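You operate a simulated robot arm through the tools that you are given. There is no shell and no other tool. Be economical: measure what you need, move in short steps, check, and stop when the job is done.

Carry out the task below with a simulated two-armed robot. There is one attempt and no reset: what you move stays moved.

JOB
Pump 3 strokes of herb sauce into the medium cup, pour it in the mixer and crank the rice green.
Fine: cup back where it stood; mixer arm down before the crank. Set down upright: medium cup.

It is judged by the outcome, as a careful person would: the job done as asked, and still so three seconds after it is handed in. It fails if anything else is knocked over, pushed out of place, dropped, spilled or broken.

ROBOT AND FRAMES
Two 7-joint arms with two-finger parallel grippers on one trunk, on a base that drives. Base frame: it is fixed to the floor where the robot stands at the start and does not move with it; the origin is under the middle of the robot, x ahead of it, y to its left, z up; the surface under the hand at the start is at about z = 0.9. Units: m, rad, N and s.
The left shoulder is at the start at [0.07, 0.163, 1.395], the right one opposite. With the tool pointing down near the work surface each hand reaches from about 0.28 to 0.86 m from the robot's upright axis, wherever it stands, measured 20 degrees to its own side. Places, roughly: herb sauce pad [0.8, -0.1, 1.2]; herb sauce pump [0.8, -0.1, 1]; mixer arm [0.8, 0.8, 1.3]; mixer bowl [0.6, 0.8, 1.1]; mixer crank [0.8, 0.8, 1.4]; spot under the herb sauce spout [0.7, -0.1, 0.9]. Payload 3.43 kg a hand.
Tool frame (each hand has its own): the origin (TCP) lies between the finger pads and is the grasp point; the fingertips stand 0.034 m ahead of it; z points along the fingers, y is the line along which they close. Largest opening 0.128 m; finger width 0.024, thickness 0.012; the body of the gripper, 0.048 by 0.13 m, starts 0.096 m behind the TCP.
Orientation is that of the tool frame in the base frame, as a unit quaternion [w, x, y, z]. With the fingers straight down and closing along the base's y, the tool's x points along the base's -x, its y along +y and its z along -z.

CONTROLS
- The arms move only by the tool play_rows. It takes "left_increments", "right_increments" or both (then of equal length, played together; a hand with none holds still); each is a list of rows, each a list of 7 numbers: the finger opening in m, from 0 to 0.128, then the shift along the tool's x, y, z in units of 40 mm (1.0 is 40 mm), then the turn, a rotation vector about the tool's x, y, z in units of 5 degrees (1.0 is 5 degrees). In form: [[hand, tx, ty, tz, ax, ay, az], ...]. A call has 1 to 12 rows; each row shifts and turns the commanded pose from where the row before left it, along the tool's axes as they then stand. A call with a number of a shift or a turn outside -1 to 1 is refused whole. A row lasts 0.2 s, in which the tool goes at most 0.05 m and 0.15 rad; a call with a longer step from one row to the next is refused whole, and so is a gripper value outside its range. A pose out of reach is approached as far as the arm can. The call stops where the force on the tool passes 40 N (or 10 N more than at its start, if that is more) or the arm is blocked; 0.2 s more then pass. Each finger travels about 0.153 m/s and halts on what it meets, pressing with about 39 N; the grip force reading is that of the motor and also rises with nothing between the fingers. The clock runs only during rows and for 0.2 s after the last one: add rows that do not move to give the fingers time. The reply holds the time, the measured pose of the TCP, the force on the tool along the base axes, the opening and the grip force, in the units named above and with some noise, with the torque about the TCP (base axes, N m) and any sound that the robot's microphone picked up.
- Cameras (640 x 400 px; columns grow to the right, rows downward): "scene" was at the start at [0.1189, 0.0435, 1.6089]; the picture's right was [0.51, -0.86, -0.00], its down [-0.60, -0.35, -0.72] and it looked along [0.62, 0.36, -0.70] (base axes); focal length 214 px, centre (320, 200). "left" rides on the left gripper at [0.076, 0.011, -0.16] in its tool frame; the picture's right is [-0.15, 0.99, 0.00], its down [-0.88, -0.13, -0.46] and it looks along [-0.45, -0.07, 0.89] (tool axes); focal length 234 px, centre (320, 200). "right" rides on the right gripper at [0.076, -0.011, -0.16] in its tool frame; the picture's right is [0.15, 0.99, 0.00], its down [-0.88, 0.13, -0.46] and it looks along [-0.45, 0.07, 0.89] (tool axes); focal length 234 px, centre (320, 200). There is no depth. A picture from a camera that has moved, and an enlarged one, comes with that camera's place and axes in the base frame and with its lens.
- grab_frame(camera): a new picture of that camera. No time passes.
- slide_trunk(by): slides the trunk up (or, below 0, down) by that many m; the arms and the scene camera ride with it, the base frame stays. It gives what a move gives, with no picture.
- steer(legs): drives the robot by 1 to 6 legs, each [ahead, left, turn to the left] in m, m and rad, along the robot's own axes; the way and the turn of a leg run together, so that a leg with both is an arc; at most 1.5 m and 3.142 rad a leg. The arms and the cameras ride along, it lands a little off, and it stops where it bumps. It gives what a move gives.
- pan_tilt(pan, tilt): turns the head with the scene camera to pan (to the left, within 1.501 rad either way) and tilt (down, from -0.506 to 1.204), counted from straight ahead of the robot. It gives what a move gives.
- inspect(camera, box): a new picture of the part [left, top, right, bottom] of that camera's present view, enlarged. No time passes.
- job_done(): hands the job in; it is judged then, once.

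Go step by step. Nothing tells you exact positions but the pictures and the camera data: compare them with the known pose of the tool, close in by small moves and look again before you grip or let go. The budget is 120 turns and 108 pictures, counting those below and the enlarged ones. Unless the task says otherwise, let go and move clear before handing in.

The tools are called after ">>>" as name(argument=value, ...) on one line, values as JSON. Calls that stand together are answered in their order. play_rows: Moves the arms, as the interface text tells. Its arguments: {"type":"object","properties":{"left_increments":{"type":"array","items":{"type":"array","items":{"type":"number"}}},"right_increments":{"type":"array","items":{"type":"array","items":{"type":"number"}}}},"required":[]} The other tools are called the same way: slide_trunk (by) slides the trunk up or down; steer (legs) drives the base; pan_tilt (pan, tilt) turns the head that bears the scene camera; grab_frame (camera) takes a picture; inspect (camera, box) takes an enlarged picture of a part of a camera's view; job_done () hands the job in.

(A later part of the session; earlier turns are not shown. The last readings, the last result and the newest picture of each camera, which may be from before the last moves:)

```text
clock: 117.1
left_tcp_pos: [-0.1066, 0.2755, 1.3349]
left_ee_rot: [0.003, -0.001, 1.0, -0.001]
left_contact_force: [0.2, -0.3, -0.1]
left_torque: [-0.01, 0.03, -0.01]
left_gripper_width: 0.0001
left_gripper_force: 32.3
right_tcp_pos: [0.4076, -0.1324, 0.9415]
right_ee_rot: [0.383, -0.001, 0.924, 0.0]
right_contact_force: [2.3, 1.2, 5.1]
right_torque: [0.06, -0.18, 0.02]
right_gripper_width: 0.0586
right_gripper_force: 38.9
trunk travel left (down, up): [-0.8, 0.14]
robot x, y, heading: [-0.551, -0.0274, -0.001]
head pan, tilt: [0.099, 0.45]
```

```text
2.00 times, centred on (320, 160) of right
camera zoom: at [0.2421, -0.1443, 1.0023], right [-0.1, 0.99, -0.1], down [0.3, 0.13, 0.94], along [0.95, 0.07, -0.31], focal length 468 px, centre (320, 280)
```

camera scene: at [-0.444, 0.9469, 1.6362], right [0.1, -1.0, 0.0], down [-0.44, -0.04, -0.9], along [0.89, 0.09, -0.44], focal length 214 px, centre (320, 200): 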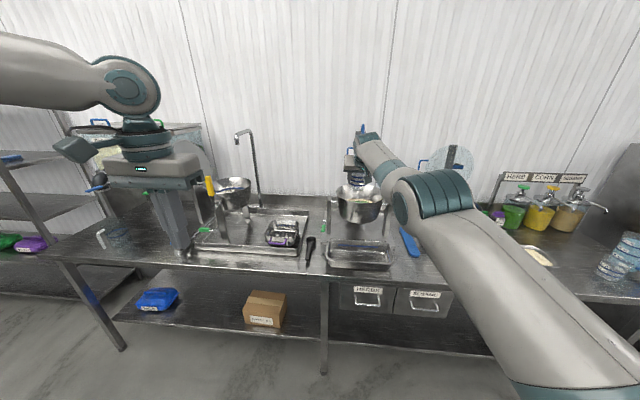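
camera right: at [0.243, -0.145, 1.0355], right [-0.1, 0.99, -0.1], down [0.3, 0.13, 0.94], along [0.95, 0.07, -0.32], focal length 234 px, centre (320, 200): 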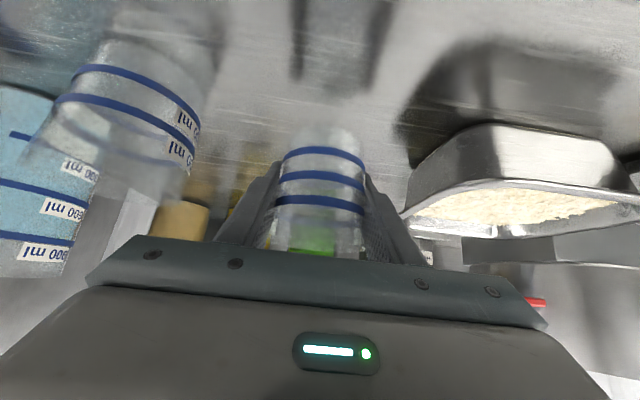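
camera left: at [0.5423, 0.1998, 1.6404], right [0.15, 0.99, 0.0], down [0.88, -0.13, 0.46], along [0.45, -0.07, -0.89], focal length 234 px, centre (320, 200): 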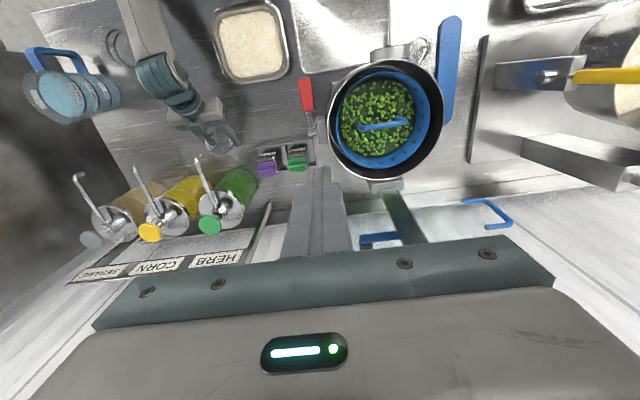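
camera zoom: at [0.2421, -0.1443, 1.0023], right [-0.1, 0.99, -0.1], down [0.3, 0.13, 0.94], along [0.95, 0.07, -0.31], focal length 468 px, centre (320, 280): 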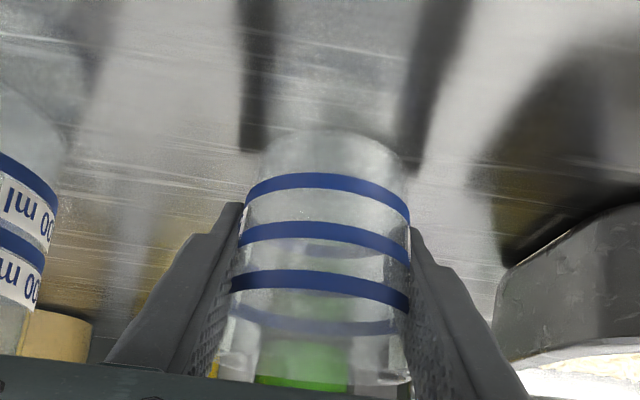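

Firm contact (5 N), cup upright at its original place. Opening and raising the hand straight up with the trunk.

>>> play_rows(right_increments=[[0.07, 0, 0, 0, 0, 0, 0], [0.1, 0, 0, 0, 0, 0, 0], [0.1, 0, 0, 0, 0, 0, 0]])

>>> slide_trunk(by=0.14)

>>> grab_frame(camera="right")

```text
clock: 117.9
left_tcp_pos: [-0.1065, 0.2755, 1.3361]
left_ee_rot: [0.003, 0.0, 1.0, -0.001]
left_contact_force: [0.5, 0.2, 0.4]
left_torque: [-0.01, -0.01, 0.0]
left_gripper_width: 0.0003
left_gripper_force: 32.4
right_tcp_pos: [0.4082, -0.1338, 0.9398]
right_ee_rot: [0.381, 0.001, 0.925, -0.001]
right_contact_force: [0.4, 0.2, -0.3]
right_torque: [0.01, -0.01, 0.01]
right_gripper_width: 0.1
right_gripper_force: 0.0
trunk travel left (down, up): [-0.8, 0.14]
robot x, y, heading: [-0.5523, -0.0281, -0.001]
head pan, tilt: [0.099, 0.45]
```

```text
clock: 119.6
left_tcp_pos: [-0.1056, 0.2749, 1.475]
left_ee_rot: [0.003, -0.001, 1.0, -0.001]
left_contact_force: [0.8, 0.4, -0.2]
left_torque: [-0.01, 0.02, 0.0]
left_gripper_width: 0.0001
left_gripper_force: 32.8
right_tcp_pos: [0.4083, -0.1327, 1.0805]
right_ee_rot: [0.382, 0.0, 0.924, -0.001]
right_contact_force: [0.2, -0.2, 1.1]
right_torque: [-0.01, 0.0, -0.03]
right_gripper_width: 0.0999
right_gripper_force: 0.0
trunk travel left (down, up): [-0.94, 0.0]
robot x, y, heading: [-0.5502, -0.0285, -0.002]
head pan, tilt: [0.099, 0.45]
```

```text
28 pictures are left
camera right: at [0.2421, -0.1444, 1.1407], right [-0.1, 0.99, -0.1], down [0.3, 0.13, 0.94], along [0.95, 0.07, -0.31], focal length 234 px, centre (320, 200)
```

right: 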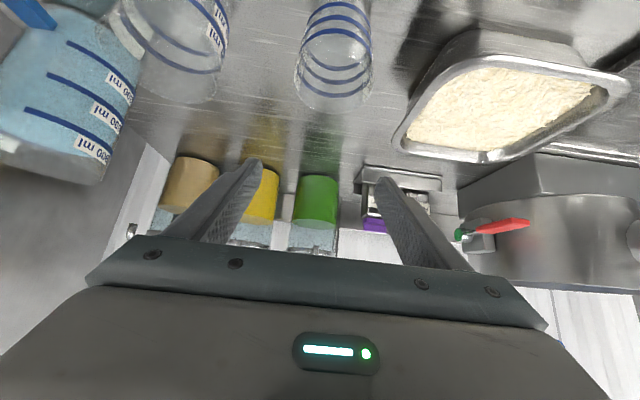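

The cup is back, upright. Next I try to unfold/retract the right arm (turn tool down while pulling back) so it's out of the way for the mixer work with the left.

>>> play_rows(right_increments=[[0.1, -0.6, 0, -0.6, 0, 0, 0], [0.1, -0.6, 0, -0.6, 0, 0, 0], [0.1, -0.6, 0, -0.6, 0, 0, 0], [0.08, 0.3, 0, -0.8, 0, 1, 0], [0.05, 0.3, 0, -0.8, 0, 1, 0], [0.02, 0.4, 0, -0.7, 0, 1, 0], [0.0, 0.4, 0, -0.7, 0, 1, 0], [0.0, 0.5, 0, -0.6, 0, 1, 0], [0.0, 0.5, 0, -0.6, 0, 1, 0], [0.0, 0.6, 0, -0.5, 0, 1, 0], [0.0, 0.7, 0, -0.4, 0, 1, 0], [0.0, 0.8, 0, -0.2, 0, 1, 0]])

>>> grab_frame(camera="scene")

```text
clock: 122.2
left_tcp_pos: [-0.1074, 0.2755, 1.4741]
left_ee_rot: [0.003, 0.0, 1.0, 0.0]
left_contact_force: [0.1, 0.4, 0.0]
left_torque: [-0.01, -0.01, 0.0]
left_gripper_width: 0.0001
left_gripper_force: 32.3
right_tcp_pos: [0.2611, -0.1099, 1.2969]
right_ee_rot: [-0.005, 0.0, 1.0, 0.0]
right_contact_force: [-0.1, -1.5, 0.1]
right_torque: [0.01, 0.02, -0.02]
right_gripper_width: 0.0
right_gripper_force: 33.3
right hand out of reach, approached as far as the arm can: row 1, 2, 3, 4, 5, 6, 7, 8, 9, 10, 11, 12
trunk travel left (down, up): [-0.94, 0.0]
robot x, y, heading: [-0.5544, -0.0322, -0.0]
head pan, tilt: [0.099, 0.45]
```

```text
27 pictures are left
camera scene: at [-0.4131, -0.0183, 1.7014], right [0.1, -1.0, 0.0], down [-0.43, -0.04, -0.9], along [0.9, 0.09, -0.44], focal length 214 px, centre (320, 200)
```

scene: 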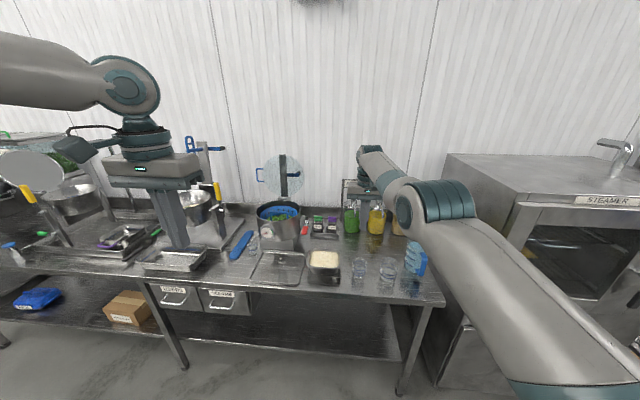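

Tool is down now; retracting further.

>>> play_rows(right_increments=[[0.0, 0.9, -0.4, -0.2, 0, 0, 0], [0.0, 0.9, -0.4, -0.2, 0, 0, 0], [0.0, 0.9, -0.4, -0.2, 0, 0, 0], [0.0, 0.9, -0.4, -0.2, 0, 0, 0], [0.0, 0.9, -0.4, -0.2, 0, 0, 0], [0.0, 0.9, -0.4, -0.2, 0, 0, 0], [0.0, 0.9, 0, 0, 0, 0, 0], [0.0, 0.9, 0, 0, 0, 0, 0]])

```text
clock: 124.0
left_tcp_pos: [-0.1069, 0.2757, 1.4749]
left_ee_rot: [0.002, 0.0, 1.0, -0.001]
left_contact_force: [-0.1, 0.4, 0.3]
left_torque: [0.0, -0.04, -0.02]
left_gripper_width: 0.0001
left_gripper_force: 32.7
right_tcp_pos: [0.2579, -0.1594, 1.3831]
right_ee_rot: [-0.003, 0.0, 1.0, -0.001]
right_contact_force: [0.0, -0.5, -0.2]
right_torque: [0.0, 0.0, 0.02]
right_gripper_width: 0.0
right_gripper_force: 33.1
right hand out of reach, approached as far as the arm can: row 1, 2, 3, 4, 5, 6, 7, 8
trunk travel left (down, up): [-0.94, 0.0]
robot x, y, heading: [-0.5523, -0.0273, -0.0]
head pan, tilt: [0.099, 0.45]
```

Pitching the hand forward with TCP held previously freed the elbow; doing that, then retracting.

>>> play_rows(right_increments=[[0.0, 0, 0, 0, 0, -1, 0], [0.0, 0, 0, 0, 0, -1, 0], [0.0, 0, 0, 0, 0, -1, 0], [0.0, 0, 0, 0, 0, -1, 0], [0.0, 0, 0, 0, 0, -1, 0], [0.0, 0, 0, 0, 0, -1, 0], [0.0, 0, 0, 0, 0, -1, 0], [0.0, 0.3, 0, -0.3, 0, -1, 0], [0.0, 0.6, 0, -0.6, 0, 0, 0], [0.0, 0.6, 0, -0.6, 0, 0, 0], [0.0, 0.6, 0, -0.6, 0, 0, 0], [0.0, 0.6, 0, -0.6, 0, 0, 0]])

```text
clock: 126.6
left_tcp_pos: [-0.1073, 0.2767, 1.4742]
left_ee_rot: [0.002, 0.0, 1.0, 0.0]
left_contact_force: [-0.7, 0.7, -0.5]
left_torque: [0.02, -0.02, 0.0]
left_gripper_width: 0.0
left_gripper_force: 33.3
right_tcp_pos: [0.3992, -0.1154, 1.4512]
right_ee_rot: [0.34, 0.001, 0.94, -0.002]
right_contact_force: [0.0, -0.8, -0.3]
right_torque: [-0.03, -0.02, -0.01]
right_gripper_width: 0.0
right_gripper_force: 32.9
right hand out of reach, approached as far as the arm can: row 1, 2, 3, 4, 5, 6, 7, 8, 9, 10, 11, 12
trunk travel left (down, up): [-0.94, 0.0]
robot x, y, heading: [-0.5546, -0.0264, -0.001]
head pan, tilt: [0.099, 0.45]
```

Still locked, so I'll drive to the mixer first and there swing the straight right arm out to the right, out of the way.

>>> steer(legs=[[0, 0.4, 0], [0, 0.32, 0]])

>>> play_rows(right_increments=[[0.0, 0.3, -0.9, -0.3, 0, 0, 0], [0.0, 0.3, -0.9, -0.3, 0, 0, 0], [0.0, 0.3, -0.9, -0.3, 0, 0, 0], [0.0, 0.3, -0.9, -0.3, 0, 0, 0], [0.0, 0.4, -0.8, -0.4, 0, 0, 0], [0.0, 0.4, -0.8, -0.4, 0, 0, 0], [0.0, 0.4, -0.8, -0.4, 0, 0, 0], [0.0, 0.5, -0.7, -0.5, 0, 0, 0], [0.0, 0.5, -0.7, -0.5, 0, 0, 0], [0.0, 0.5, -0.7, -0.5, 0, 0, 0], [0.0, 0.5, -0.7, -0.5, 0, 0, 0], [0.0, 0.5, -0.7, -0.5, 0, 0, 0]])

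```text
clock: 130.8
left_tcp_pos: [-0.1027, 0.9884, 1.4757]
left_ee_rot: [0.002, 0.002, 1.0, 0.0]
left_contact_force: [0.1, -0.4, 0.7]
left_torque: [0.04, -0.02, 0.01]
left_gripper_width: 0.0002
left_gripper_force: 32.9
right_tcp_pos: [0.4027, 0.593, 1.4507]
right_ee_rot: [0.339, 0.003, 0.941, 0.0]
right_contact_force: [0.0, -0.6, 0.9]
right_torque: [0.0, 0.02, 0.02]
right_gripper_width: 0.0
right_gripper_force: 32.8
trunk travel left (down, up): [-0.94, 0.0]
robot x, y, heading: [-0.5479, 0.6858, -0.008]
head pan, tilt: [0.099, 0.45]
```

```text
clock: 133.4
left_tcp_pos: [-0.1024, 0.9883, 1.4756]
left_ee_rot: [0.003, 0.003, 1.0, -0.001]
left_contact_force: [-0.3, -0.4, 0.5]
left_torque: [-0.01, -0.01, -0.01]
left_gripper_width: 0.0
left_gripper_force: 33.3
right_tcp_pos: [0.3426, 0.1966, 1.5443]
right_ee_rot: [0.339, 0.003, 0.941, -0.001]
right_contact_force: [-0.3, -0.1, -0.2]
right_torque: [-0.01, -0.05, 0.0]
right_gripper_width: 0.0
right_gripper_force: 32.5
right hand out of reach, approached as far as the arm can: row 1, 2, 3, 4, 5, 6, 7, 8, 9, 10, 11, 12
trunk travel left (down, up): [-0.94, 0.0]
robot x, y, heading: [-0.5457, 0.6866, -0.003]
head pan, tilt: [0.099, 0.45]
```

>>> play_rows(right_increments=[[0.0, 0.6, -0.6, -0.5, 0, 0, 0], [0.0, 0.6, -0.6, -0.5, 0, 0, 0], [0.0, 0.6, -0.6, -0.5, 0, 0, 0], [0.0, 0.6, -0.6, -0.5, 0, 0, 0], [0.0, 0.6, -0.6, -0.5, 0, 0, 0], [0.0, 0.6, -0.6, -0.5, 0, 0, 0], [0.0, 0.6, -0.6, -0.5, 0, 0, 0], [0.0, 0.6, -0.6, -0.5, 0, 0, 0], [0.0, 0.6, -0.6, -0.5, 0, 0, 0], [0.0, 0.6, -0.6, -0.5, 0, 0, 0], [0.0, 0.6, -0.6, -0.5, 0, 0, 0], [0.0, 0.6, -0.6, -0.5, 0, 0, 0]])

>>> pan_tilt(pan=0.1, tilt=0.35)

>>> inspect(camera="scene", box=[240, 100, 440, 260])

```text
clock: 136.0
left_tcp_pos: [-0.1046, 0.9887, 1.4758]
left_ee_rot: [0.004, 0.003, 1.0, 0.0]
left_contact_force: [-0.6, -1.5, 0.6]
left_torque: [0.06, -0.04, 0.0]
left_gripper_width: 0.0
left_gripper_force: 32.9
right_tcp_pos: [0.0535, -0.1417, 1.5881]
right_ee_rot: [0.341, 0.003, 0.94, -0.001]
right_contact_force: [-0.1, -0.1, 0.6]
right_torque: [0.03, 0.0, 0.04]
right_gripper_width: 0.0003
right_gripper_force: 33.3
right hand out of reach, approached as far as the arm can: row 1, 2, 3, 4, 5, 6, 7, 8, 9
trunk travel left (down, up): [-0.94, 0.0]
robot x, y, heading: [-0.5482, 0.6871, -0.005]
head pan, tilt: [0.099, 0.45]
```

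```text
clock: 136.7
left_tcp_pos: [-0.1021, 0.9894, 1.476]
left_ee_rot: [0.002, 0.002, 1.0, -0.001]
left_contact_force: [0.3, -0.5, 0.0]
left_torque: [0.03, -0.04, 0.01]
left_gripper_width: 0.0001
left_gripper_force: 32.9
right_tcp_pos: [0.0554, -0.1402, 1.5879]
right_ee_rot: [0.341, 0.003, 0.94, 0.0]
right_contact_force: [-0.3, 0.7, 0.2]
right_torque: [0.02, -0.01, -0.01]
right_gripper_width: 0.0
right_gripper_force: 33.0
trunk travel left (down, up): [-0.94, 0.0]
robot x, y, heading: [-0.552, 0.6875, -0.005]
head pan, tilt: [0.099, 0.351]
```

```text
2.50 times, centred on (340, 180) of scene
camera zoom: at [-0.409, 0.6965, 1.7106], right [0.09, -1.0, 0.0], down [-0.34, -0.03, -0.94], along [0.93, 0.09, -0.34], focal length 536 px, centre (270, 250)
```

zoom: 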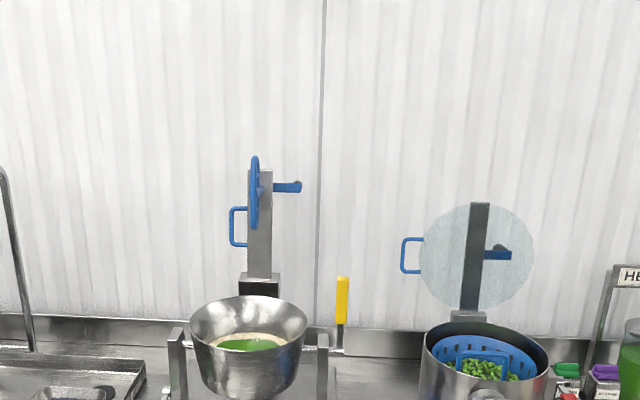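

The right arm unlocked and is parked off to the right. The mixer arm: pivot ≈(0.8,0.835,1.19), column 0.27 m tall, D‑handle at y≈0.90, z 1.28–1.365. Driving up to it to look with the left camera.

>>> steer(legs=[[0.5, 0, 0]])

>>> grab_frame(camera="left")

>>> pan_tilt(pan=0.2, tilt=0.4)

>>> inspect(camera="scene", box=[220, 60, 420, 220])

```text
clock: 139.6
left_tcp_pos: [0.3879, 0.9824, 1.4765]
left_ee_rot: [0.004, 0.006, 1.0, -0.001]
left_contact_force: [-0.2, 0.2, 0.0]
left_torque: [0.0, -0.05, 0.01]
left_gripper_width: 0.0
left_gripper_force: 33.2
right_tcp_pos: [0.5397, -0.1482, 1.5901]
right_ee_rot: [0.341, 0.006, 0.94, -0.003]
right_contact_force: [-0.6, -0.1, 0.2]
right_torque: [0.04, -0.02, 0.01]
right_gripper_width: 0.0
right_gripper_force: 33.0
trunk travel left (down, up): [-0.94, 0.0]
robot x, y, heading: [-0.0613, 0.682, -0.013]
head pan, tilt: [0.099, 0.351]
```

```text
25 pictures are left
camera left: at [0.3131, 0.9959, 1.6348], right [0.16, 0.99, 0.0], down [0.88, -0.14, 0.46], along [0.46, -0.07, -0.89], focal length 234 px, centre (320, 200)
```

left: 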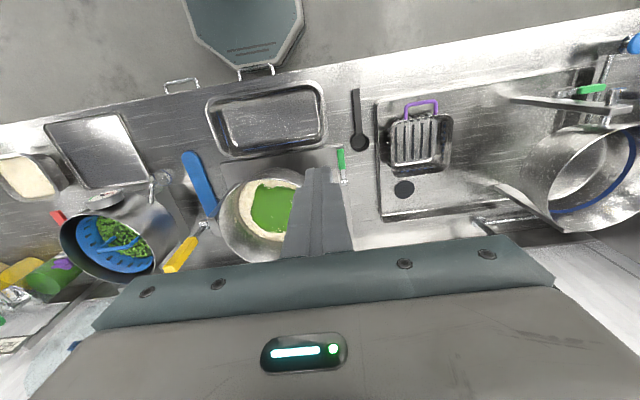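

```text
clock: 140.2
left_tcp_pos: [0.3906, 0.9828, 1.4743]
left_ee_rot: [0.003, 0.006, 1.0, -0.001]
left_contact_force: [-0.5, 0.2, -0.5]
left_torque: [-0.05, 0.0, 0.01]
left_gripper_width: 0.0
left_gripper_force: 33.5
right_tcp_pos: [0.5405, -0.1481, 1.5887]
right_ee_rot: [0.34, 0.006, 0.94, -0.003]
right_contact_force: [-0.9, -0.4, 0.0]
right_torque: [0.01, -0.03, 0.02]
right_gripper_width: 0.0001
right_gripper_force: 33.6
trunk travel left (down, up): [-0.94, 0.0]
robot x, y, heading: [-0.0588, 0.6845, -0.01]
head pan, tilt: [0.201, 0.4]
```

```text
2.50 times, centred on (320, 140) of scene
camera zoom: at [0.0799, 0.7017, 1.7062], right [0.19, -0.98, 0.0], down [-0.38, -0.07, -0.92], along [0.91, 0.17, -0.39], focal length 536 px, centre (320, 350)
```

zoom: 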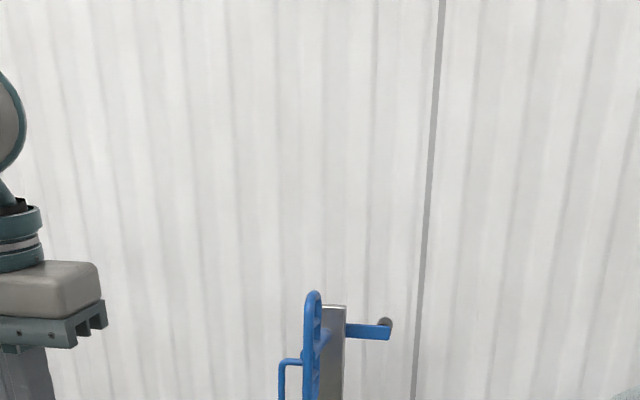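

>>> inspect(camera="scene", box=[250, 160, 390, 280])

```text
3.33 times, centred on (320, 220) of scene
camera zoom: at [0.0799, 0.7017, 1.7062], right [0.19, -0.98, 0.0], down [-0.38, -0.07, -0.92], along [0.91, 0.17, -0.39], focal length 715 px, centre (320, 133)
```

zoom: 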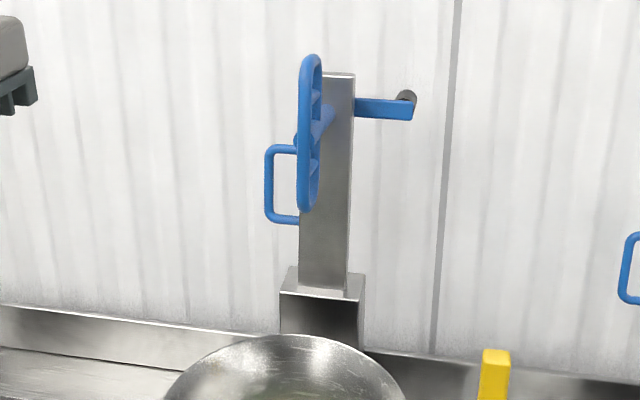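

D‑bar triangulates to (0.803,0.902,1.28–1.365); the column's left face is at y 0.862. I'll drive closer and bring the closed left fingers above and just behind the D‑handle.

>>> steer(legs=[[0.16, 0, 0.01]])

>>> play_rows(left_increments=[[0, -0.9, -0.25, 0, 0, 0, 0], [0, -0.9, -0.25, 0, 0, 0, 0], [0, -0.9, -0.25, 0, 0, 0, 0], [0, -0.9, -0.25, 0, 0, 0, 0]])

```text
clock: 141.7
left_tcp_pos: [0.5455, 0.9873, 1.4764]
left_ee_rot: [0.005, -0.001, 1.0, -0.001]
left_contact_force: [-0.7, -0.7, 0.2]
left_torque: [0.0, -0.03, -0.02]
left_gripper_width: 0.0
left_gripper_force: 32.9
right_tcp_pos: [0.7074, -0.1424, 1.5905]
right_ee_rot: [0.341, -0.001, 0.94, 0.001]
right_contact_force: [-0.2, -0.7, -0.7]
right_torque: [0.0, -0.02, 0.0]
right_gripper_width: 0.0
right_gripper_force: 32.8
trunk travel left (down, up): [-0.94, 0.0]
robot x, y, heading: [0.1008, 0.6828, -0.001]
head pan, tilt: [0.201, 0.4]
```

```text
clock: 142.7
left_tcp_pos: [0.6958, 0.9483, 1.474]
left_ee_rot: [0.001, 0.0, 1.0, -0.001]
left_contact_force: [-0.8, 0.1, -0.6]
left_torque: [0.02, 0.07, -0.02]
left_gripper_width: 0.0002
left_gripper_force: 33.1
right_tcp_pos: [0.7156, -0.1424, 1.5867]
right_ee_rot: [0.338, 0.001, 0.941, -0.002]
right_contact_force: [0.6, 0.4, -0.6]
right_torque: [0.01, 0.03, -0.04]
right_gripper_width: 0.0
right_gripper_force: 33.1
trunk travel left (down, up): [-0.94, 0.0]
robot x, y, heading: [0.1056, 0.6804, -0.002]
head pan, tilt: [0.201, 0.4]
```

>>> play_rows(left_increments=[[0, -0.92, -0.375, 0, 0, 0, 0], [0, -0.92, -0.375, 0, 0, 0, 0], [0, -0.92, -0.375, 0, 0, 0, 0], [0, -0.92, -0.375, 0, 0, 0, 0]])

>>> grab_frame(camera="left")

>>> grab_frame(camera="scene")

```text
clock: 143.7
left_tcp_pos: [0.7638, 0.9215, 1.4747]
left_ee_rot: [0.004, 0.0, 1.0, -0.001]
left_contact_force: [-0.7, -0.3, -0.9]
left_torque: [-0.01, -0.1, 0.01]
left_gripper_width: 0.0
left_gripper_force: 33.1
left hand out of reach, approached as far as the arm can: row 2, 3, 4
right_tcp_pos: [0.7065, -0.1439, 1.5899]
right_ee_rot: [0.343, 0.001, 0.94, 0.0]
right_contact_force: [-0.2, 0.5, 0.0]
right_torque: [-0.02, -0.05, 0.01]
right_gripper_width: 0.0
right_gripper_force: 33.0
trunk travel left (down, up): [-0.94, 0.0]
robot x, y, heading: [0.102, 0.6829, -0.001]
head pan, tilt: [0.201, 0.4]
```

```text
22 pictures are left
camera left: at [0.6869, 0.9339, 1.6336], right [0.15, 0.99, 0.0], down [0.88, -0.13, 0.46], along [0.46, -0.07, -0.89], focal length 234 px, centre (320, 200)
```

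left: 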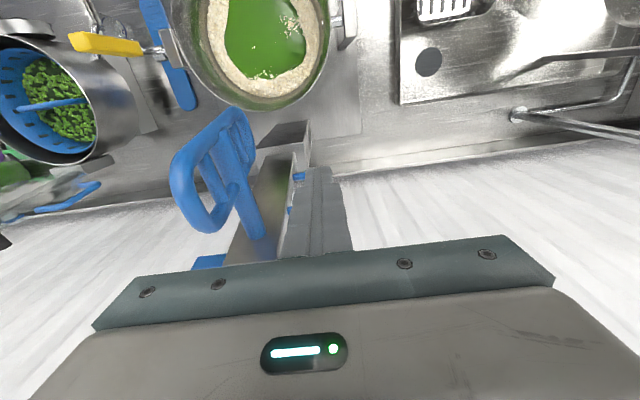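

```text
21 pictures are left
camera scene: at [0.2367, 0.7018, 1.7066], right [0.2, -0.98, 0.0], down [-0.38, -0.08, -0.92], along [0.9, 0.18, -0.39], focal length 214 px, centre (320, 200)
```

scene: 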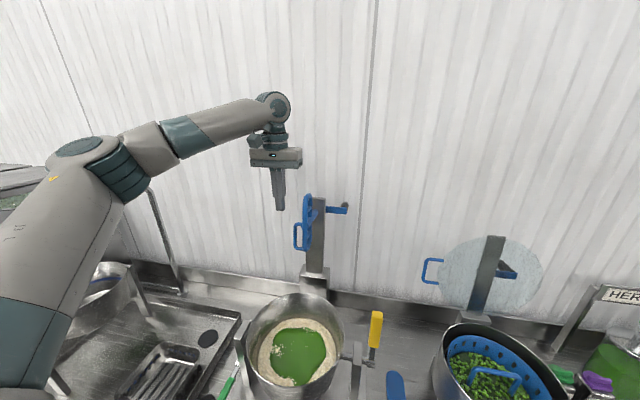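

The reach limit again; moving the last bit with the base (8 cm forward, 3 cm right).

>>> steer(legs=[[0.082, -0.033, 0]])

>>> inspect(camera="left", box=[220, 100, 400, 260])

```text
clock: 144.7
left_tcp_pos: [0.8391, 0.8956, 1.4765]
left_ee_rot: [0.007, -0.001, 1.0, -0.002]
left_contact_force: [-0.3, 1.0, 0.5]
left_torque: [-0.11, -0.13, -0.01]
left_gripper_width: 0.0
left_gripper_force: 32.5
right_tcp_pos: [0.7811, -0.1694, 1.5964]
right_ee_rot: [0.344, 0.001, 0.939, -0.003]
right_contact_force: [-0.8, 0.2, 1.0]
right_torque: [-0.04, -0.03, -0.01]
right_gripper_width: 0.0
right_gripper_force: 33.4
trunk travel left (down, up): [-0.94, 0.0]
robot x, y, heading: [0.1846, 0.6464, 0.002]
head pan, tilt: [0.201, 0.4]
```

```text
2.50 times, centred on (310, 180) of left
camera zoom: at [0.7616, 0.9077, 1.6351], right [0.15, 0.99, 0.0], down [0.87, -0.13, 0.47], along [0.46, -0.07, -0.88], focal length 585 px, centre (345, 250)
```

zoom: 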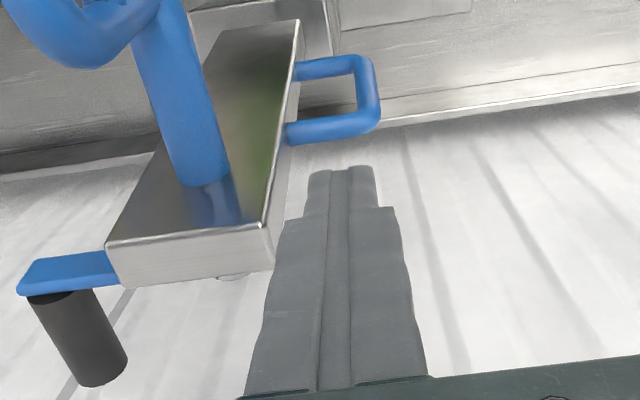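

This view shows the arm leans slightly back: the D‑handle is at x≈0.835, so I need about 3 cm more depth before descending.

>>> steer(legs=[[0.032, 0, 0]])

>>> inspect(camera="left", box=[220, 80, 400, 240])

```text
clock: 145.6
left_tcp_pos: [0.8704, 0.8881, 1.4781]
left_ee_rot: [0.007, 0.001, 1.0, 0.0]
left_contact_force: [-1.5, 1.1, 0.9]
left_torque: [0.02, -0.1, -0.01]
left_gripper_width: 0.0
left_gripper_force: 33.0
right_tcp_pos: [0.8127, -0.1755, 1.5921]
right_ee_rot: [0.344, 0.001, 0.939, -0.001]
right_contact_force: [-1.7, -0.1, 0.1]
right_torque: [0.02, -0.05, -0.02]
right_gripper_width: 0.0002
right_gripper_force: 32.8
trunk travel left (down, up): [-0.94, 0.0]
robot x, y, heading: [0.2121, 0.6537, -0.006]
head pan, tilt: [0.201, 0.4]
```

```text
2.50 times, centred on (310, 160) of left
camera zoom: at [0.7942, 0.9019, 1.6359], right [0.15, 0.99, 0.0], down [0.87, -0.13, 0.47], along [0.46, -0.07, -0.88], focal length 585 px, centre (345, 300)
```

zoom: 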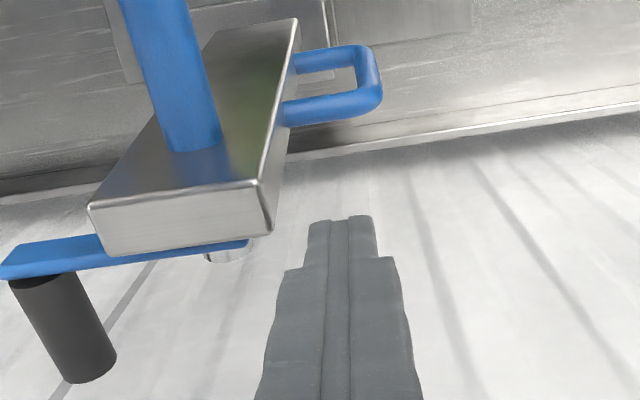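

Fingers are 3 cm behind the D‑handle. Lowering with the trunk until the tips are ~3 cm below the handle's top (keeping the gripper body above the column top).

>>> slide_trunk(by=-0.105)

>>> grab_frame(camera="left")

```text
clock: 146.9
left_tcp_pos: [0.8784, 0.8904, 1.3692]
left_ee_rot: [0.005, 0.0, 1.0, -0.001]
left_contact_force: [0.3, 0.3, 0.0]
left_torque: [0.02, -0.01, -0.01]
left_gripper_width: 0.0
left_gripper_force: 32.7
right_tcp_pos: [0.8201, -0.1767, 1.4847]
right_ee_rot: [0.341, 0.0, 0.94, 0.0]
right_contact_force: [-0.3, -0.5, 0.1]
right_torque: [0.01, -0.02, -0.03]
right_gripper_width: 0.0002
right_gripper_force: 32.7
trunk travel left (down, up): [-0.835, 0.105]
robot x, y, heading: [0.2162, 0.6506, 0.0]
head pan, tilt: [0.201, 0.4]
```

```text
18 pictures are left
camera left: at [0.8022, 0.9021, 1.5279], right [0.15, 0.99, 0.0], down [0.88, -0.13, 0.46], along [0.46, -0.07, -0.89], focal length 234 px, centre (320, 200)
```

left: 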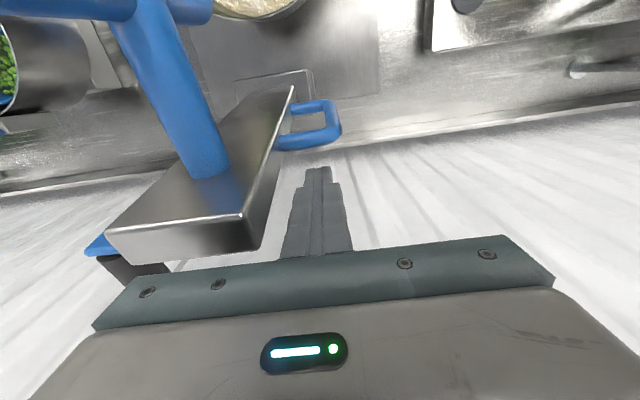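

The tips are hooked behind the D‑handle. Pulling the mixer arm forward by backing the base.

>>> steer(legs=[[-0.1, 0, 0]])

>>> grab_frame(camera="left")

```text
clock: 148.1
left_tcp_pos: [0.7837, 0.8896, 1.3653]
left_ee_rot: [0.002, 0.001, 1.0, -0.001]
left_contact_force: [0.2, 0.1, 0.0]
left_torque: [-0.02, 0.05, 0.05]
left_gripper_width: 0.0
left_gripper_force: 33.4
right_tcp_pos: [0.727, -0.175, 1.4818]
right_ee_rot: [0.339, 0.002, 0.941, -0.001]
right_contact_force: [0.3, -0.4, -0.6]
right_torque: [0.01, 0.0, -0.02]
right_gripper_width: 0.0002
right_gripper_force: 33.1
trunk travel left (down, up): [-0.835, 0.105]
robot x, y, heading: [0.1167, 0.6483, 0.001]
head pan, tilt: [0.201, 0.4]
```

```text
17 pictures are left
camera left: at [0.709, 0.9018, 1.5247], right [0.15, 0.99, 0.0], down [0.88, -0.13, 0.46], along [0.45, -0.07, -0.89], focal length 234 px, centre (320, 200)
```

left: 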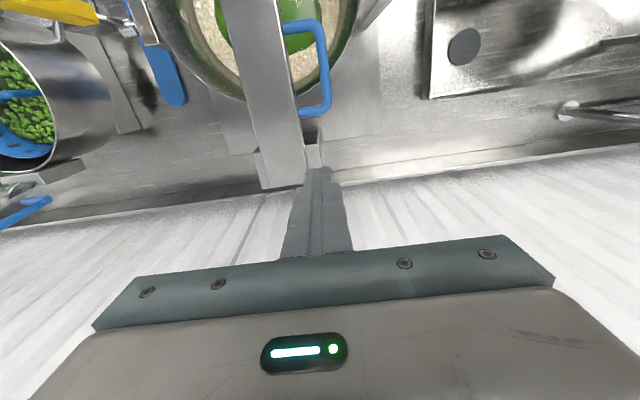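

The mixer arm swung down by itself. Raising the trunk and checking with the scene camera.

>>> slide_trunk(by=0.1)

>>> pan_tilt(pan=0.35, tilt=0.7)

>>> inspect(camera="scene", box=[240, 110, 400, 250])

```text
clock: 149.4
left_tcp_pos: [0.7795, 0.8891, 1.4669]
left_ee_rot: [0.004, 0.0, 1.0, -0.002]
left_contact_force: [0.5, 0.4, -0.4]
left_torque: [0.01, 0.04, 0.02]
left_gripper_width: 0.0
left_gripper_force: 33.2
right_tcp_pos: [0.723, -0.1754, 1.5826]
right_ee_rot: [0.34, 0.001, 0.94, -0.001]
right_contact_force: [0.0, -0.4, -0.3]
right_torque: [-0.02, 0.02, -0.03]
right_gripper_width: 0.0
right_gripper_force: 32.9
trunk travel left (down, up): [-0.935, 0.005]
robot x, y, heading: [0.1126, 0.6488, 0.005]
head pan, tilt: [0.201, 0.4]
```

```text
clock: 150.2
left_tcp_pos: [0.7792, 0.8888, 1.4681]
left_ee_rot: [0.003, 0.001, 1.0, -0.001]
left_contact_force: [-0.6, -0.1, -0.1]
left_torque: [0.02, 0.01, 0.0]
left_gripper_width: 0.0
left_gripper_force: 32.6
right_tcp_pos: [0.7218, -0.1743, 1.5846]
right_ee_rot: [0.34, 0.002, 0.94, -0.001]
right_contact_force: [0.0, 0.9, 0.1]
right_torque: [0.0, -0.01, 0.01]
right_gripper_width: 0.0
right_gripper_force: 33.0
trunk travel left (down, up): [-0.935, 0.005]
robot x, y, heading: [0.1133, 0.6454, -0.001]
head pan, tilt: [0.351, 0.7]
```

```text
2.86 times, centred on (320, 180) of scene
camera zoom: at [0.2429, 0.6808, 1.6743], right [0.34, -0.94, 0.0], down [-0.6, -0.22, -0.77], along [0.72, 0.26, -0.64], focal length 613 px, centre (320, 257)
```

zoom: 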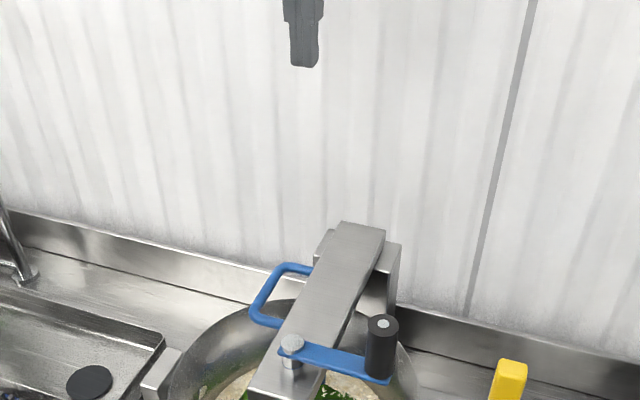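

The arm is down. Crank hub ≈(0.59,0.836), knob ≈(0.582,0.749), z 1.26–1.32, radius 0.089. Repositioning the base so the left arm works comfortably, then moving the hand above the knob.

>>> steer(legs=[[-0.12, -0.1, 0]])

>>> play_rows(left_increments=[[0.03, 0.5, -0.2, 0.3, 0, 0, 0], [0.06, 0.5, -0.2, 0.3, 0, 0, 0], [0.06, 0.5, -0.2, 0.3, 0, 0, 0], [0.06, 0.5, -0.2, 0.3, 0, 0, 0]])

```text
clock: 151.6
left_tcp_pos: [0.6614, 0.7939, 1.4663]
left_ee_rot: [0.003, 0.0, 1.0, -0.002]
left_contact_force: [0.1, 0.7, -1.0]
left_torque: [0.02, 0.01, 0.02]
left_gripper_width: 0.0003
left_gripper_force: 32.7
right_tcp_pos: [0.6055, -0.2705, 1.5837]
right_ee_rot: [0.34, 0.001, 0.94, -0.003]
right_contact_force: [-0.1, -0.2, 0.0]
right_torque: [-0.04, 0.03, -0.01]
right_gripper_width: 0.0
right_gripper_force: 33.2
trunk travel left (down, up): [-0.935, 0.005]
robot x, y, heading: [-0.0042, 0.5523, -0.002]
head pan, tilt: [0.351, 0.7]
```

```text
clock: 152.6
left_tcp_pos: [0.5785, 0.7579, 1.4208]
left_ee_rot: [0.004, 0.0, 1.0, -0.001]
left_contact_force: [-1.2, -0.8, -0.1]
left_torque: [0.02, 0.0, -0.01]
left_gripper_width: 0.0596
left_gripper_force: 0.1
right_tcp_pos: [0.5996, -0.2744, 1.5835]
right_ee_rot: [0.342, 0.001, 0.94, 0.0]
right_contact_force: [0.3, 0.4, 0.2]
right_torque: [0.0, -0.03, 0.0]
right_gripper_width: 0.0
right_gripper_force: 33.4
trunk travel left (down, up): [-0.935, 0.005]
robot x, y, heading: [-0.007, 0.5519, -0.002]
head pan, tilt: [0.351, 0.7]
```

Unlocked and free. Checking alignment over the knob from the left camera.

>>> grab_frame(camera="left")

>>> inspect(camera="scene", box=[300, 80, 500, 220])

```text
15 pictures are left
camera left: at [0.5017, 0.7699, 1.5795], right [0.15, 0.99, 0.0], down [0.88, -0.13, 0.46], along [0.46, -0.07, -0.89], focal length 234 px, centre (320, 200)
```

left: 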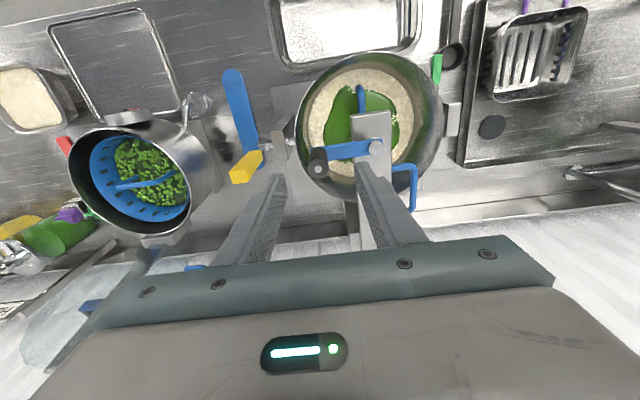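

```text
2.86 times, centred on (400, 150) of scene
camera zoom: at [0.12, 0.5809, 1.6744], right [0.34, -0.94, 0.0], down [-0.6, -0.22, -0.77], along [0.72, 0.26, -0.64], focal length 613 px, centre (91, 343)
```

zoom: 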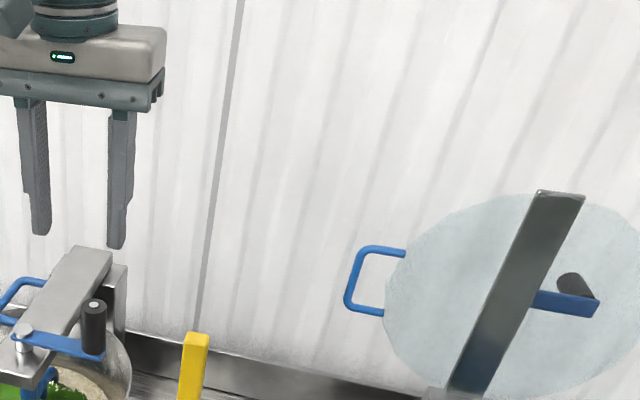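

Knob appears ~1.3 cm farther forward than the TCP. Adjusting and descending to just above the knob, then looking once more.

>>> play_rows(left_increments=[[0.06, -0.33, -0.07, 0.4, 0, 0, 0], [0.06, 0, 0, 0.8, 0, 0, 0]])

>>> inspect(camera="left", box=[220, 80, 420, 240])

```text
clock: 153.2
left_tcp_pos: [0.5943, 0.7569, 1.373]
left_ee_rot: [0.003, -0.001, 1.0, -0.001]
left_contact_force: [-0.8, -1.3, -0.1]
left_torque: [0.01, 0.02, 0.02]
left_gripper_width: 0.0598
left_gripper_force: 0.0
right_tcp_pos: [0.6024, -0.275, 1.5839]
right_ee_rot: [0.34, 0.001, 0.94, -0.001]
right_contact_force: [0.4, 0.0, 0.2]
right_torque: [-0.01, 0.0, -0.04]
right_gripper_width: 0.0
right_gripper_force: 33.1
trunk travel left (down, up): [-0.935, 0.005]
robot x, y, heading: [-0.0078, 0.5492, 0.001]
head pan, tilt: [0.351, 0.7]
```

```text
2.50 times, centred on (320, 160) of left
camera zoom: at [0.5179, 0.7684, 1.5307], right [0.15, 0.99, 0.0], down [0.88, -0.13, 0.46], along [0.46, -0.07, -0.89], focal length 585 px, centre (320, 300)
```

zoom: 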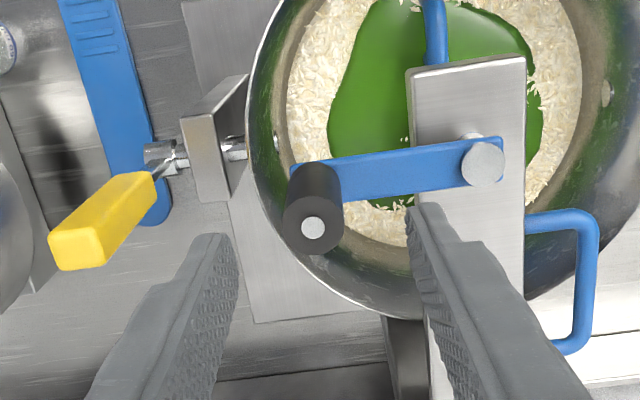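

Aligned within 3 mm; hub ≈(0.597,0.833), radius ≈0.079. Descending and gripping the knob.

>>> play_rows(left_increments=[[0.06, -0.02, -0.07, 0.55, 0, 0, 0], [0.06, 0, 0, 0.55, 0, 0, 0], [0.06, 0, 0, 0.55, 0, 0, 0], [0.04, 0, 0, 0, 0, 0, 0], [0.02, 0, 0, 0, 0, 0, 0], [0.01, 0, 0, 0, 0, 0, 0], [0.01, 0, 0, 0, 0, 0, 0]])

```text
clock: 154.8
left_tcp_pos: [0.5935, 0.752, 1.3072]
left_ee_rot: [0.002, 0.0, 1.0, -0.001]
left_contact_force: [-1.3, -7.2, -4.2]
left_torque: [-0.12, -0.23, -0.05]
left_gripper_width: 0.0263
left_gripper_force: 44.9
right_tcp_pos: [0.6028, -0.2742, 1.5822]
right_ee_rot: [0.34, 0.001, 0.94, 0.0]
right_contact_force: [0.2, -0.5, 0.0]
right_torque: [-0.04, -0.02, -0.03]
right_gripper_width: 0.0
right_gripper_force: 33.7
trunk travel left (down, up): [-0.935, 0.005]
robot x, y, heading: [-0.0076, 0.5507, 0.003]
head pan, tilt: [0.351, 0.7]
```

Knob gripped. Starting the crank circle with a quarter‑turn test.

>>> play_rows(left_increments=[[0.01, -0.771, 0.119, 0, 0, 0, 0], [0.01, -0.667, 0.404, 0, 0, 0, 0], [0.01, -0.462, 0.629, 0, 0, 0, 0], [0.01, -0.185, 0.758, 0, 0, 0, 0]])

```text
clock: 155.2
left_tcp_pos: [0.5969, 0.7525, 1.3074]
left_ee_rot: [-0.004, 0.003, 1.0, -0.002]
left_contact_force: [-20.3, -4.3, 7.0]
left_torque: [0.06, -0.88, 0.0]
left_gripper_width: 0.0271
left_gripper_force: 45.1
right_tcp_pos: [0.5988, -0.2736, 1.5855]
right_ee_rot: [0.341, 0.001, 0.94, -0.001]
right_contact_force: [-0.3, 0.4, -0.4]
right_torque: [0.0, 0.03, -0.02]
right_gripper_width: 0.0
right_gripper_force: 33.0
trunk travel left (down, up): [-0.935, 0.005]
robot x, y, heading: [-0.004, 0.5545, -0.0]
head pan, tilt: [0.351, 0.7]
stopped in row 1 (left hand): the force on the tool passed its limit at 51 N (the readings are from after the stop); the commanded pose is now the measured one
```

Stiff in that direction; trying the other direction with smaller steps.

>>> play_rows(left_increments=[[0.01, 0.2, 0.0, 0, 0, 0, 0], [0.01, 0.3, 0.03, 0, 0, 0, 0], [0.01, 0.35, 0.08, 0, 0, 0, 0], [0.01, 0.35, 0.13, 0, 0, 0, 0]])

```text
clock: 156.2
left_tcp_pos: [0.5527, 0.7641, 1.3066]
left_ee_rot: [-0.006, 0.001, 1.0, 0.0]
left_contact_force: [-4.2, -5.7, -2.0]
left_torque: [-0.02, -0.64, -0.01]
left_gripper_width: 0.0264
left_gripper_force: 45.2
right_tcp_pos: [0.6022, -0.2728, 1.5832]
right_ee_rot: [0.341, 0.0, 0.94, 0.001]
right_contact_force: [-0.1, 0.4, 0.7]
right_torque: [0.02, -0.01, 0.01]
right_gripper_width: 0.0001
right_gripper_force: 32.5
trunk travel left (down, up): [-0.935, 0.005]
robot x, y, heading: [-0.0062, 0.5513, -0.002]
head pan, tilt: [0.351, 0.7]
```

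It turns freely clockwise. Continuing half a turn at 15° per row.

>>> play_rows(left_increments=[[0.01, 0.397, 0.339, 0, 0, 0, 0], [0.01, 0.296, 0.43, 0, 0, 0, 0], [0.01, 0.174, 0.492, 0, 0, 0, 0], [0.01, 0.041, 0.521, 0, 0, 0, 0], [0.01, -0.095, 0.513, 0, 0, 0, 0], [0.01, -0.225, 0.471, 0, 0, 0, 0], [0.01, -0.339, 0.397, 0, 0, 0, 0], [0.01, -0.43, 0.296, 0, 0, 0, 0], [0.01, -0.492, 0.174, 0, 0, 0, 0], [0.01, -0.521, 0.041, 0, 0, 0, 0], [0.01, -0.513, -0.095, 0, 0, 0, 0], [0.01, -0.471, -0.225, 0, 0, 0, 0]])

```text
clock: 158.2
left_tcp_pos: [0.5844, 0.9208, 1.3054]
left_ee_rot: [-0.003, -0.003, 1.0, 0.004]
left_contact_force: [-4.0, 29.9, 9.7]
left_torque: [-0.13, -0.94, 0.2]
left_gripper_width: 0.0264
left_gripper_force: 45.3
right_tcp_pos: [0.6068, -0.2663, 1.5841]
right_ee_rot: [0.34, -0.003, 0.941, -0.001]
right_contact_force: [-0.3, -0.3, -0.9]
right_torque: [0.05, -0.02, 0.03]
right_gripper_width: 0.0
right_gripper_force: 33.4
trunk travel left (down, up): [-0.935, 0.005]
robot x, y, heading: [-0.0026, 0.5522, 0.003]
head pan, tilt: [0.351, 0.7]
stopped in row 10 (left hand): the force on the tool passed its limit at 42 N (the readings are from after the stop); the commanded pose is now the measured one
```

Fitting the contact points gives centre (0.5965,0.837), radius 0.085. Continuing clockwise on the corrected circle.

>>> play_rows(left_increments=[[0.01, -0.555, 0.007, 0, 0, 0, 0], [0.01, -0.537, -0.137, 0, 0, 0, 0], [0.01, -0.484, -0.2715, 0, 0, 0, 0], [0.01, -0.397, -0.3875, 0, 0, 0, 0], [0.01, -0.283, -0.477, 0, 0, 0, 0], [0.01, -0.15, -0.534, 0, 0, 0, 0], [0.01, -0.007, -0.555, 0, 0, 0, 0], [0.01, 0.137, -0.537, 0, 0, 0, 0], [0.01, 0.2715, -0.484, 0, 0, 0, 0], [0.01, 0.3875, -0.397, 0, 0, 0, 0], [0.01, 0.477, -0.283, 0, 0, 0, 0], [0.01, 0.534, -0.15, 0, 0, 0, 0]])

>>> inspect(camera="scene", box=[240, 130, 400, 270])

```text
clock: 160.8
left_tcp_pos: [0.6041, 0.7519, 1.3064]
left_ee_rot: [-0.002, -0.001, 1.0, 0.002]
left_contact_force: [-2.5, 13.8, 13.9]
left_torque: [0.54, 0.65, 0.07]
left_gripper_width: 0.0267
left_gripper_force: 45.2
left hand out of reach, approached as far as the arm can: row 9
right_tcp_pos: [0.6023, -0.2668, 1.5869]
right_ee_rot: [0.342, -0.002, 0.94, -0.001]
right_contact_force: [1.1, -0.8, -0.8]
right_torque: [0.0, 0.0, -0.03]
right_gripper_width: 0.0
right_gripper_force: 32.9
trunk travel left (down, up): [-0.935, 0.005]
robot x, y, heading: [-0.009, 0.5539, 0.003]
head pan, tilt: [0.351, 0.7]
```

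```text
2.86 times, centred on (320, 200) of scene
camera zoom: at [0.1192, 0.5869, 1.6744], right [0.35, -0.94, 0.0], down [-0.6, -0.22, -0.77], along [0.72, 0.26, -0.64], focal length 613 px, centre (320, 200)
```

zoom: 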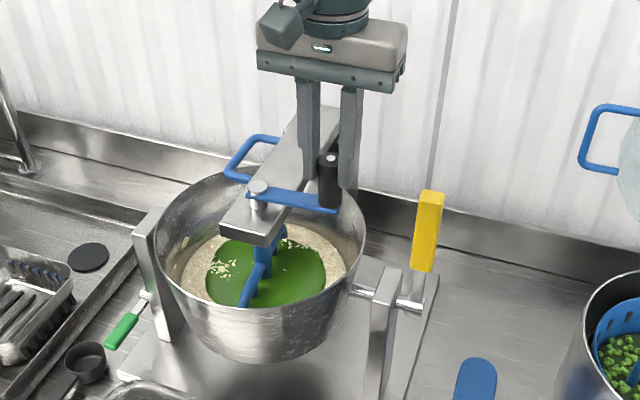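

One turn done; the rice needs more. Playing another full turn (two halves).

>>> play_rows(left_increments=[[0.01, 0.554, 0.024, 0, 0, 0, 0], [0.01, 0.529, 0.167, 0, 0, 0, 0], [0.01, 0.468, 0.298, 0, 0, 0, 0], [0.01, 0.375, 0.409, 0, 0, 0, 0], [0.01, 0.256, 0.492, 0, 0, 0, 0], [0.01, 0.12, 0.542, 0, 0, 0, 0], [0.01, -0.024, 0.554, 0, 0, 0, 0], [0.01, -0.167, 0.529, 0, 0, 0, 0], [0.01, -0.298, 0.468, 0, 0, 0, 0], [0.01, -0.409, 0.375, 0, 0, 0, 0], [0.01, -0.492, 0.256, 0, 0, 0, 0], [0.01, -0.542, 0.12, 0, 0, 0, 0]])

>>> play_rows(left_increments=[[0.01, -0.554, -0.024, 0, 0, 0, 0], [0.01, -0.529, -0.167, 0, 0, 0, 0], [0.01, -0.468, -0.298, 0, 0, 0, 0], [0.01, -0.375, -0.409, 0, 0, 0, 0], [0.01, -0.256, -0.492, 0, 0, 0, 0], [0.01, -0.12, -0.542, 0, 0, 0, 0], [0.01, 0.024, -0.554, 0, 0, 0, 0], [0.01, 0.167, -0.529, 0, 0, 0, 0], [0.01, 0.298, -0.468, 0, 0, 0, 0], [0.01, 0.409, -0.375, 0, 0, 0, 0], [0.01, 0.492, -0.256, 0, 0, 0, 0], [0.01, 0.542, -0.12, 0, 0, 0, 0]])

>>> inspect(camera="scene", box=[240, 130, 400, 270])

```text
clock: 163.4
left_tcp_pos: [0.596, 0.921, 1.3063]
left_ee_rot: [-0.002, -0.001, 1.0, 0.001]
left_contact_force: [1.2, 17.4, -6.1]
left_torque: [0.31, -0.44, 0.16]
left_gripper_width: 0.0264
left_gripper_force: 44.8
right_tcp_pos: [0.6084, -0.2662, 1.5848]
right_ee_rot: [0.339, -0.002, 0.941, -0.001]
right_contact_force: [0.7, 0.9, -0.6]
right_torque: [-0.01, 0.05, 0.01]
right_gripper_width: 0.0
right_gripper_force: 33.0
trunk travel left (down, up): [-0.935, 0.005]
robot x, y, heading: [-0.0078, 0.549, 0.003]
head pan, tilt: [0.351, 0.7]
```

```text
clock: 166.0
left_tcp_pos: [0.6013, 0.7518, 1.3063]
left_ee_rot: [-0.005, -0.001, 1.0, 0.002]
left_contact_force: [-0.6, 4.7, -10.2]
left_torque: [0.14, 0.32, 0.05]
left_gripper_width: 0.0267
left_gripper_force: 45.0
left hand out of reach, approached as far as the arm can: row 9
right_tcp_pos: [0.6047, -0.2695, 1.5836]
right_ee_rot: [0.34, -0.001, 0.94, -0.001]
right_contact_force: [-0.1, 0.8, -0.4]
right_torque: [-0.01, -0.03, -0.02]
right_gripper_width: 0.0
right_gripper_force: 33.5
trunk travel left (down, up): [-0.935, 0.005]
robot x, y, heading: [-0.0045, 0.5511, 0.001]
head pan, tilt: [0.351, 0.7]
```

```text
2.86 times, centred on (320, 200) of scene
camera zoom: at [0.1231, 0.5851, 1.6739], right [0.34, -0.94, 0.0], down [-0.61, -0.22, -0.76], along [0.72, 0.26, -0.64], focal length 613 px, centre (320, 200)
```

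zoom: 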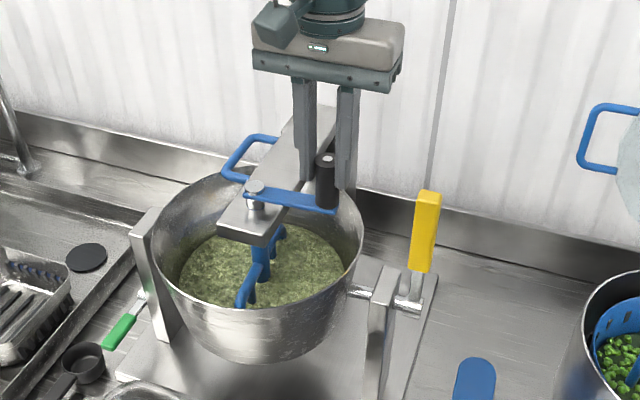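

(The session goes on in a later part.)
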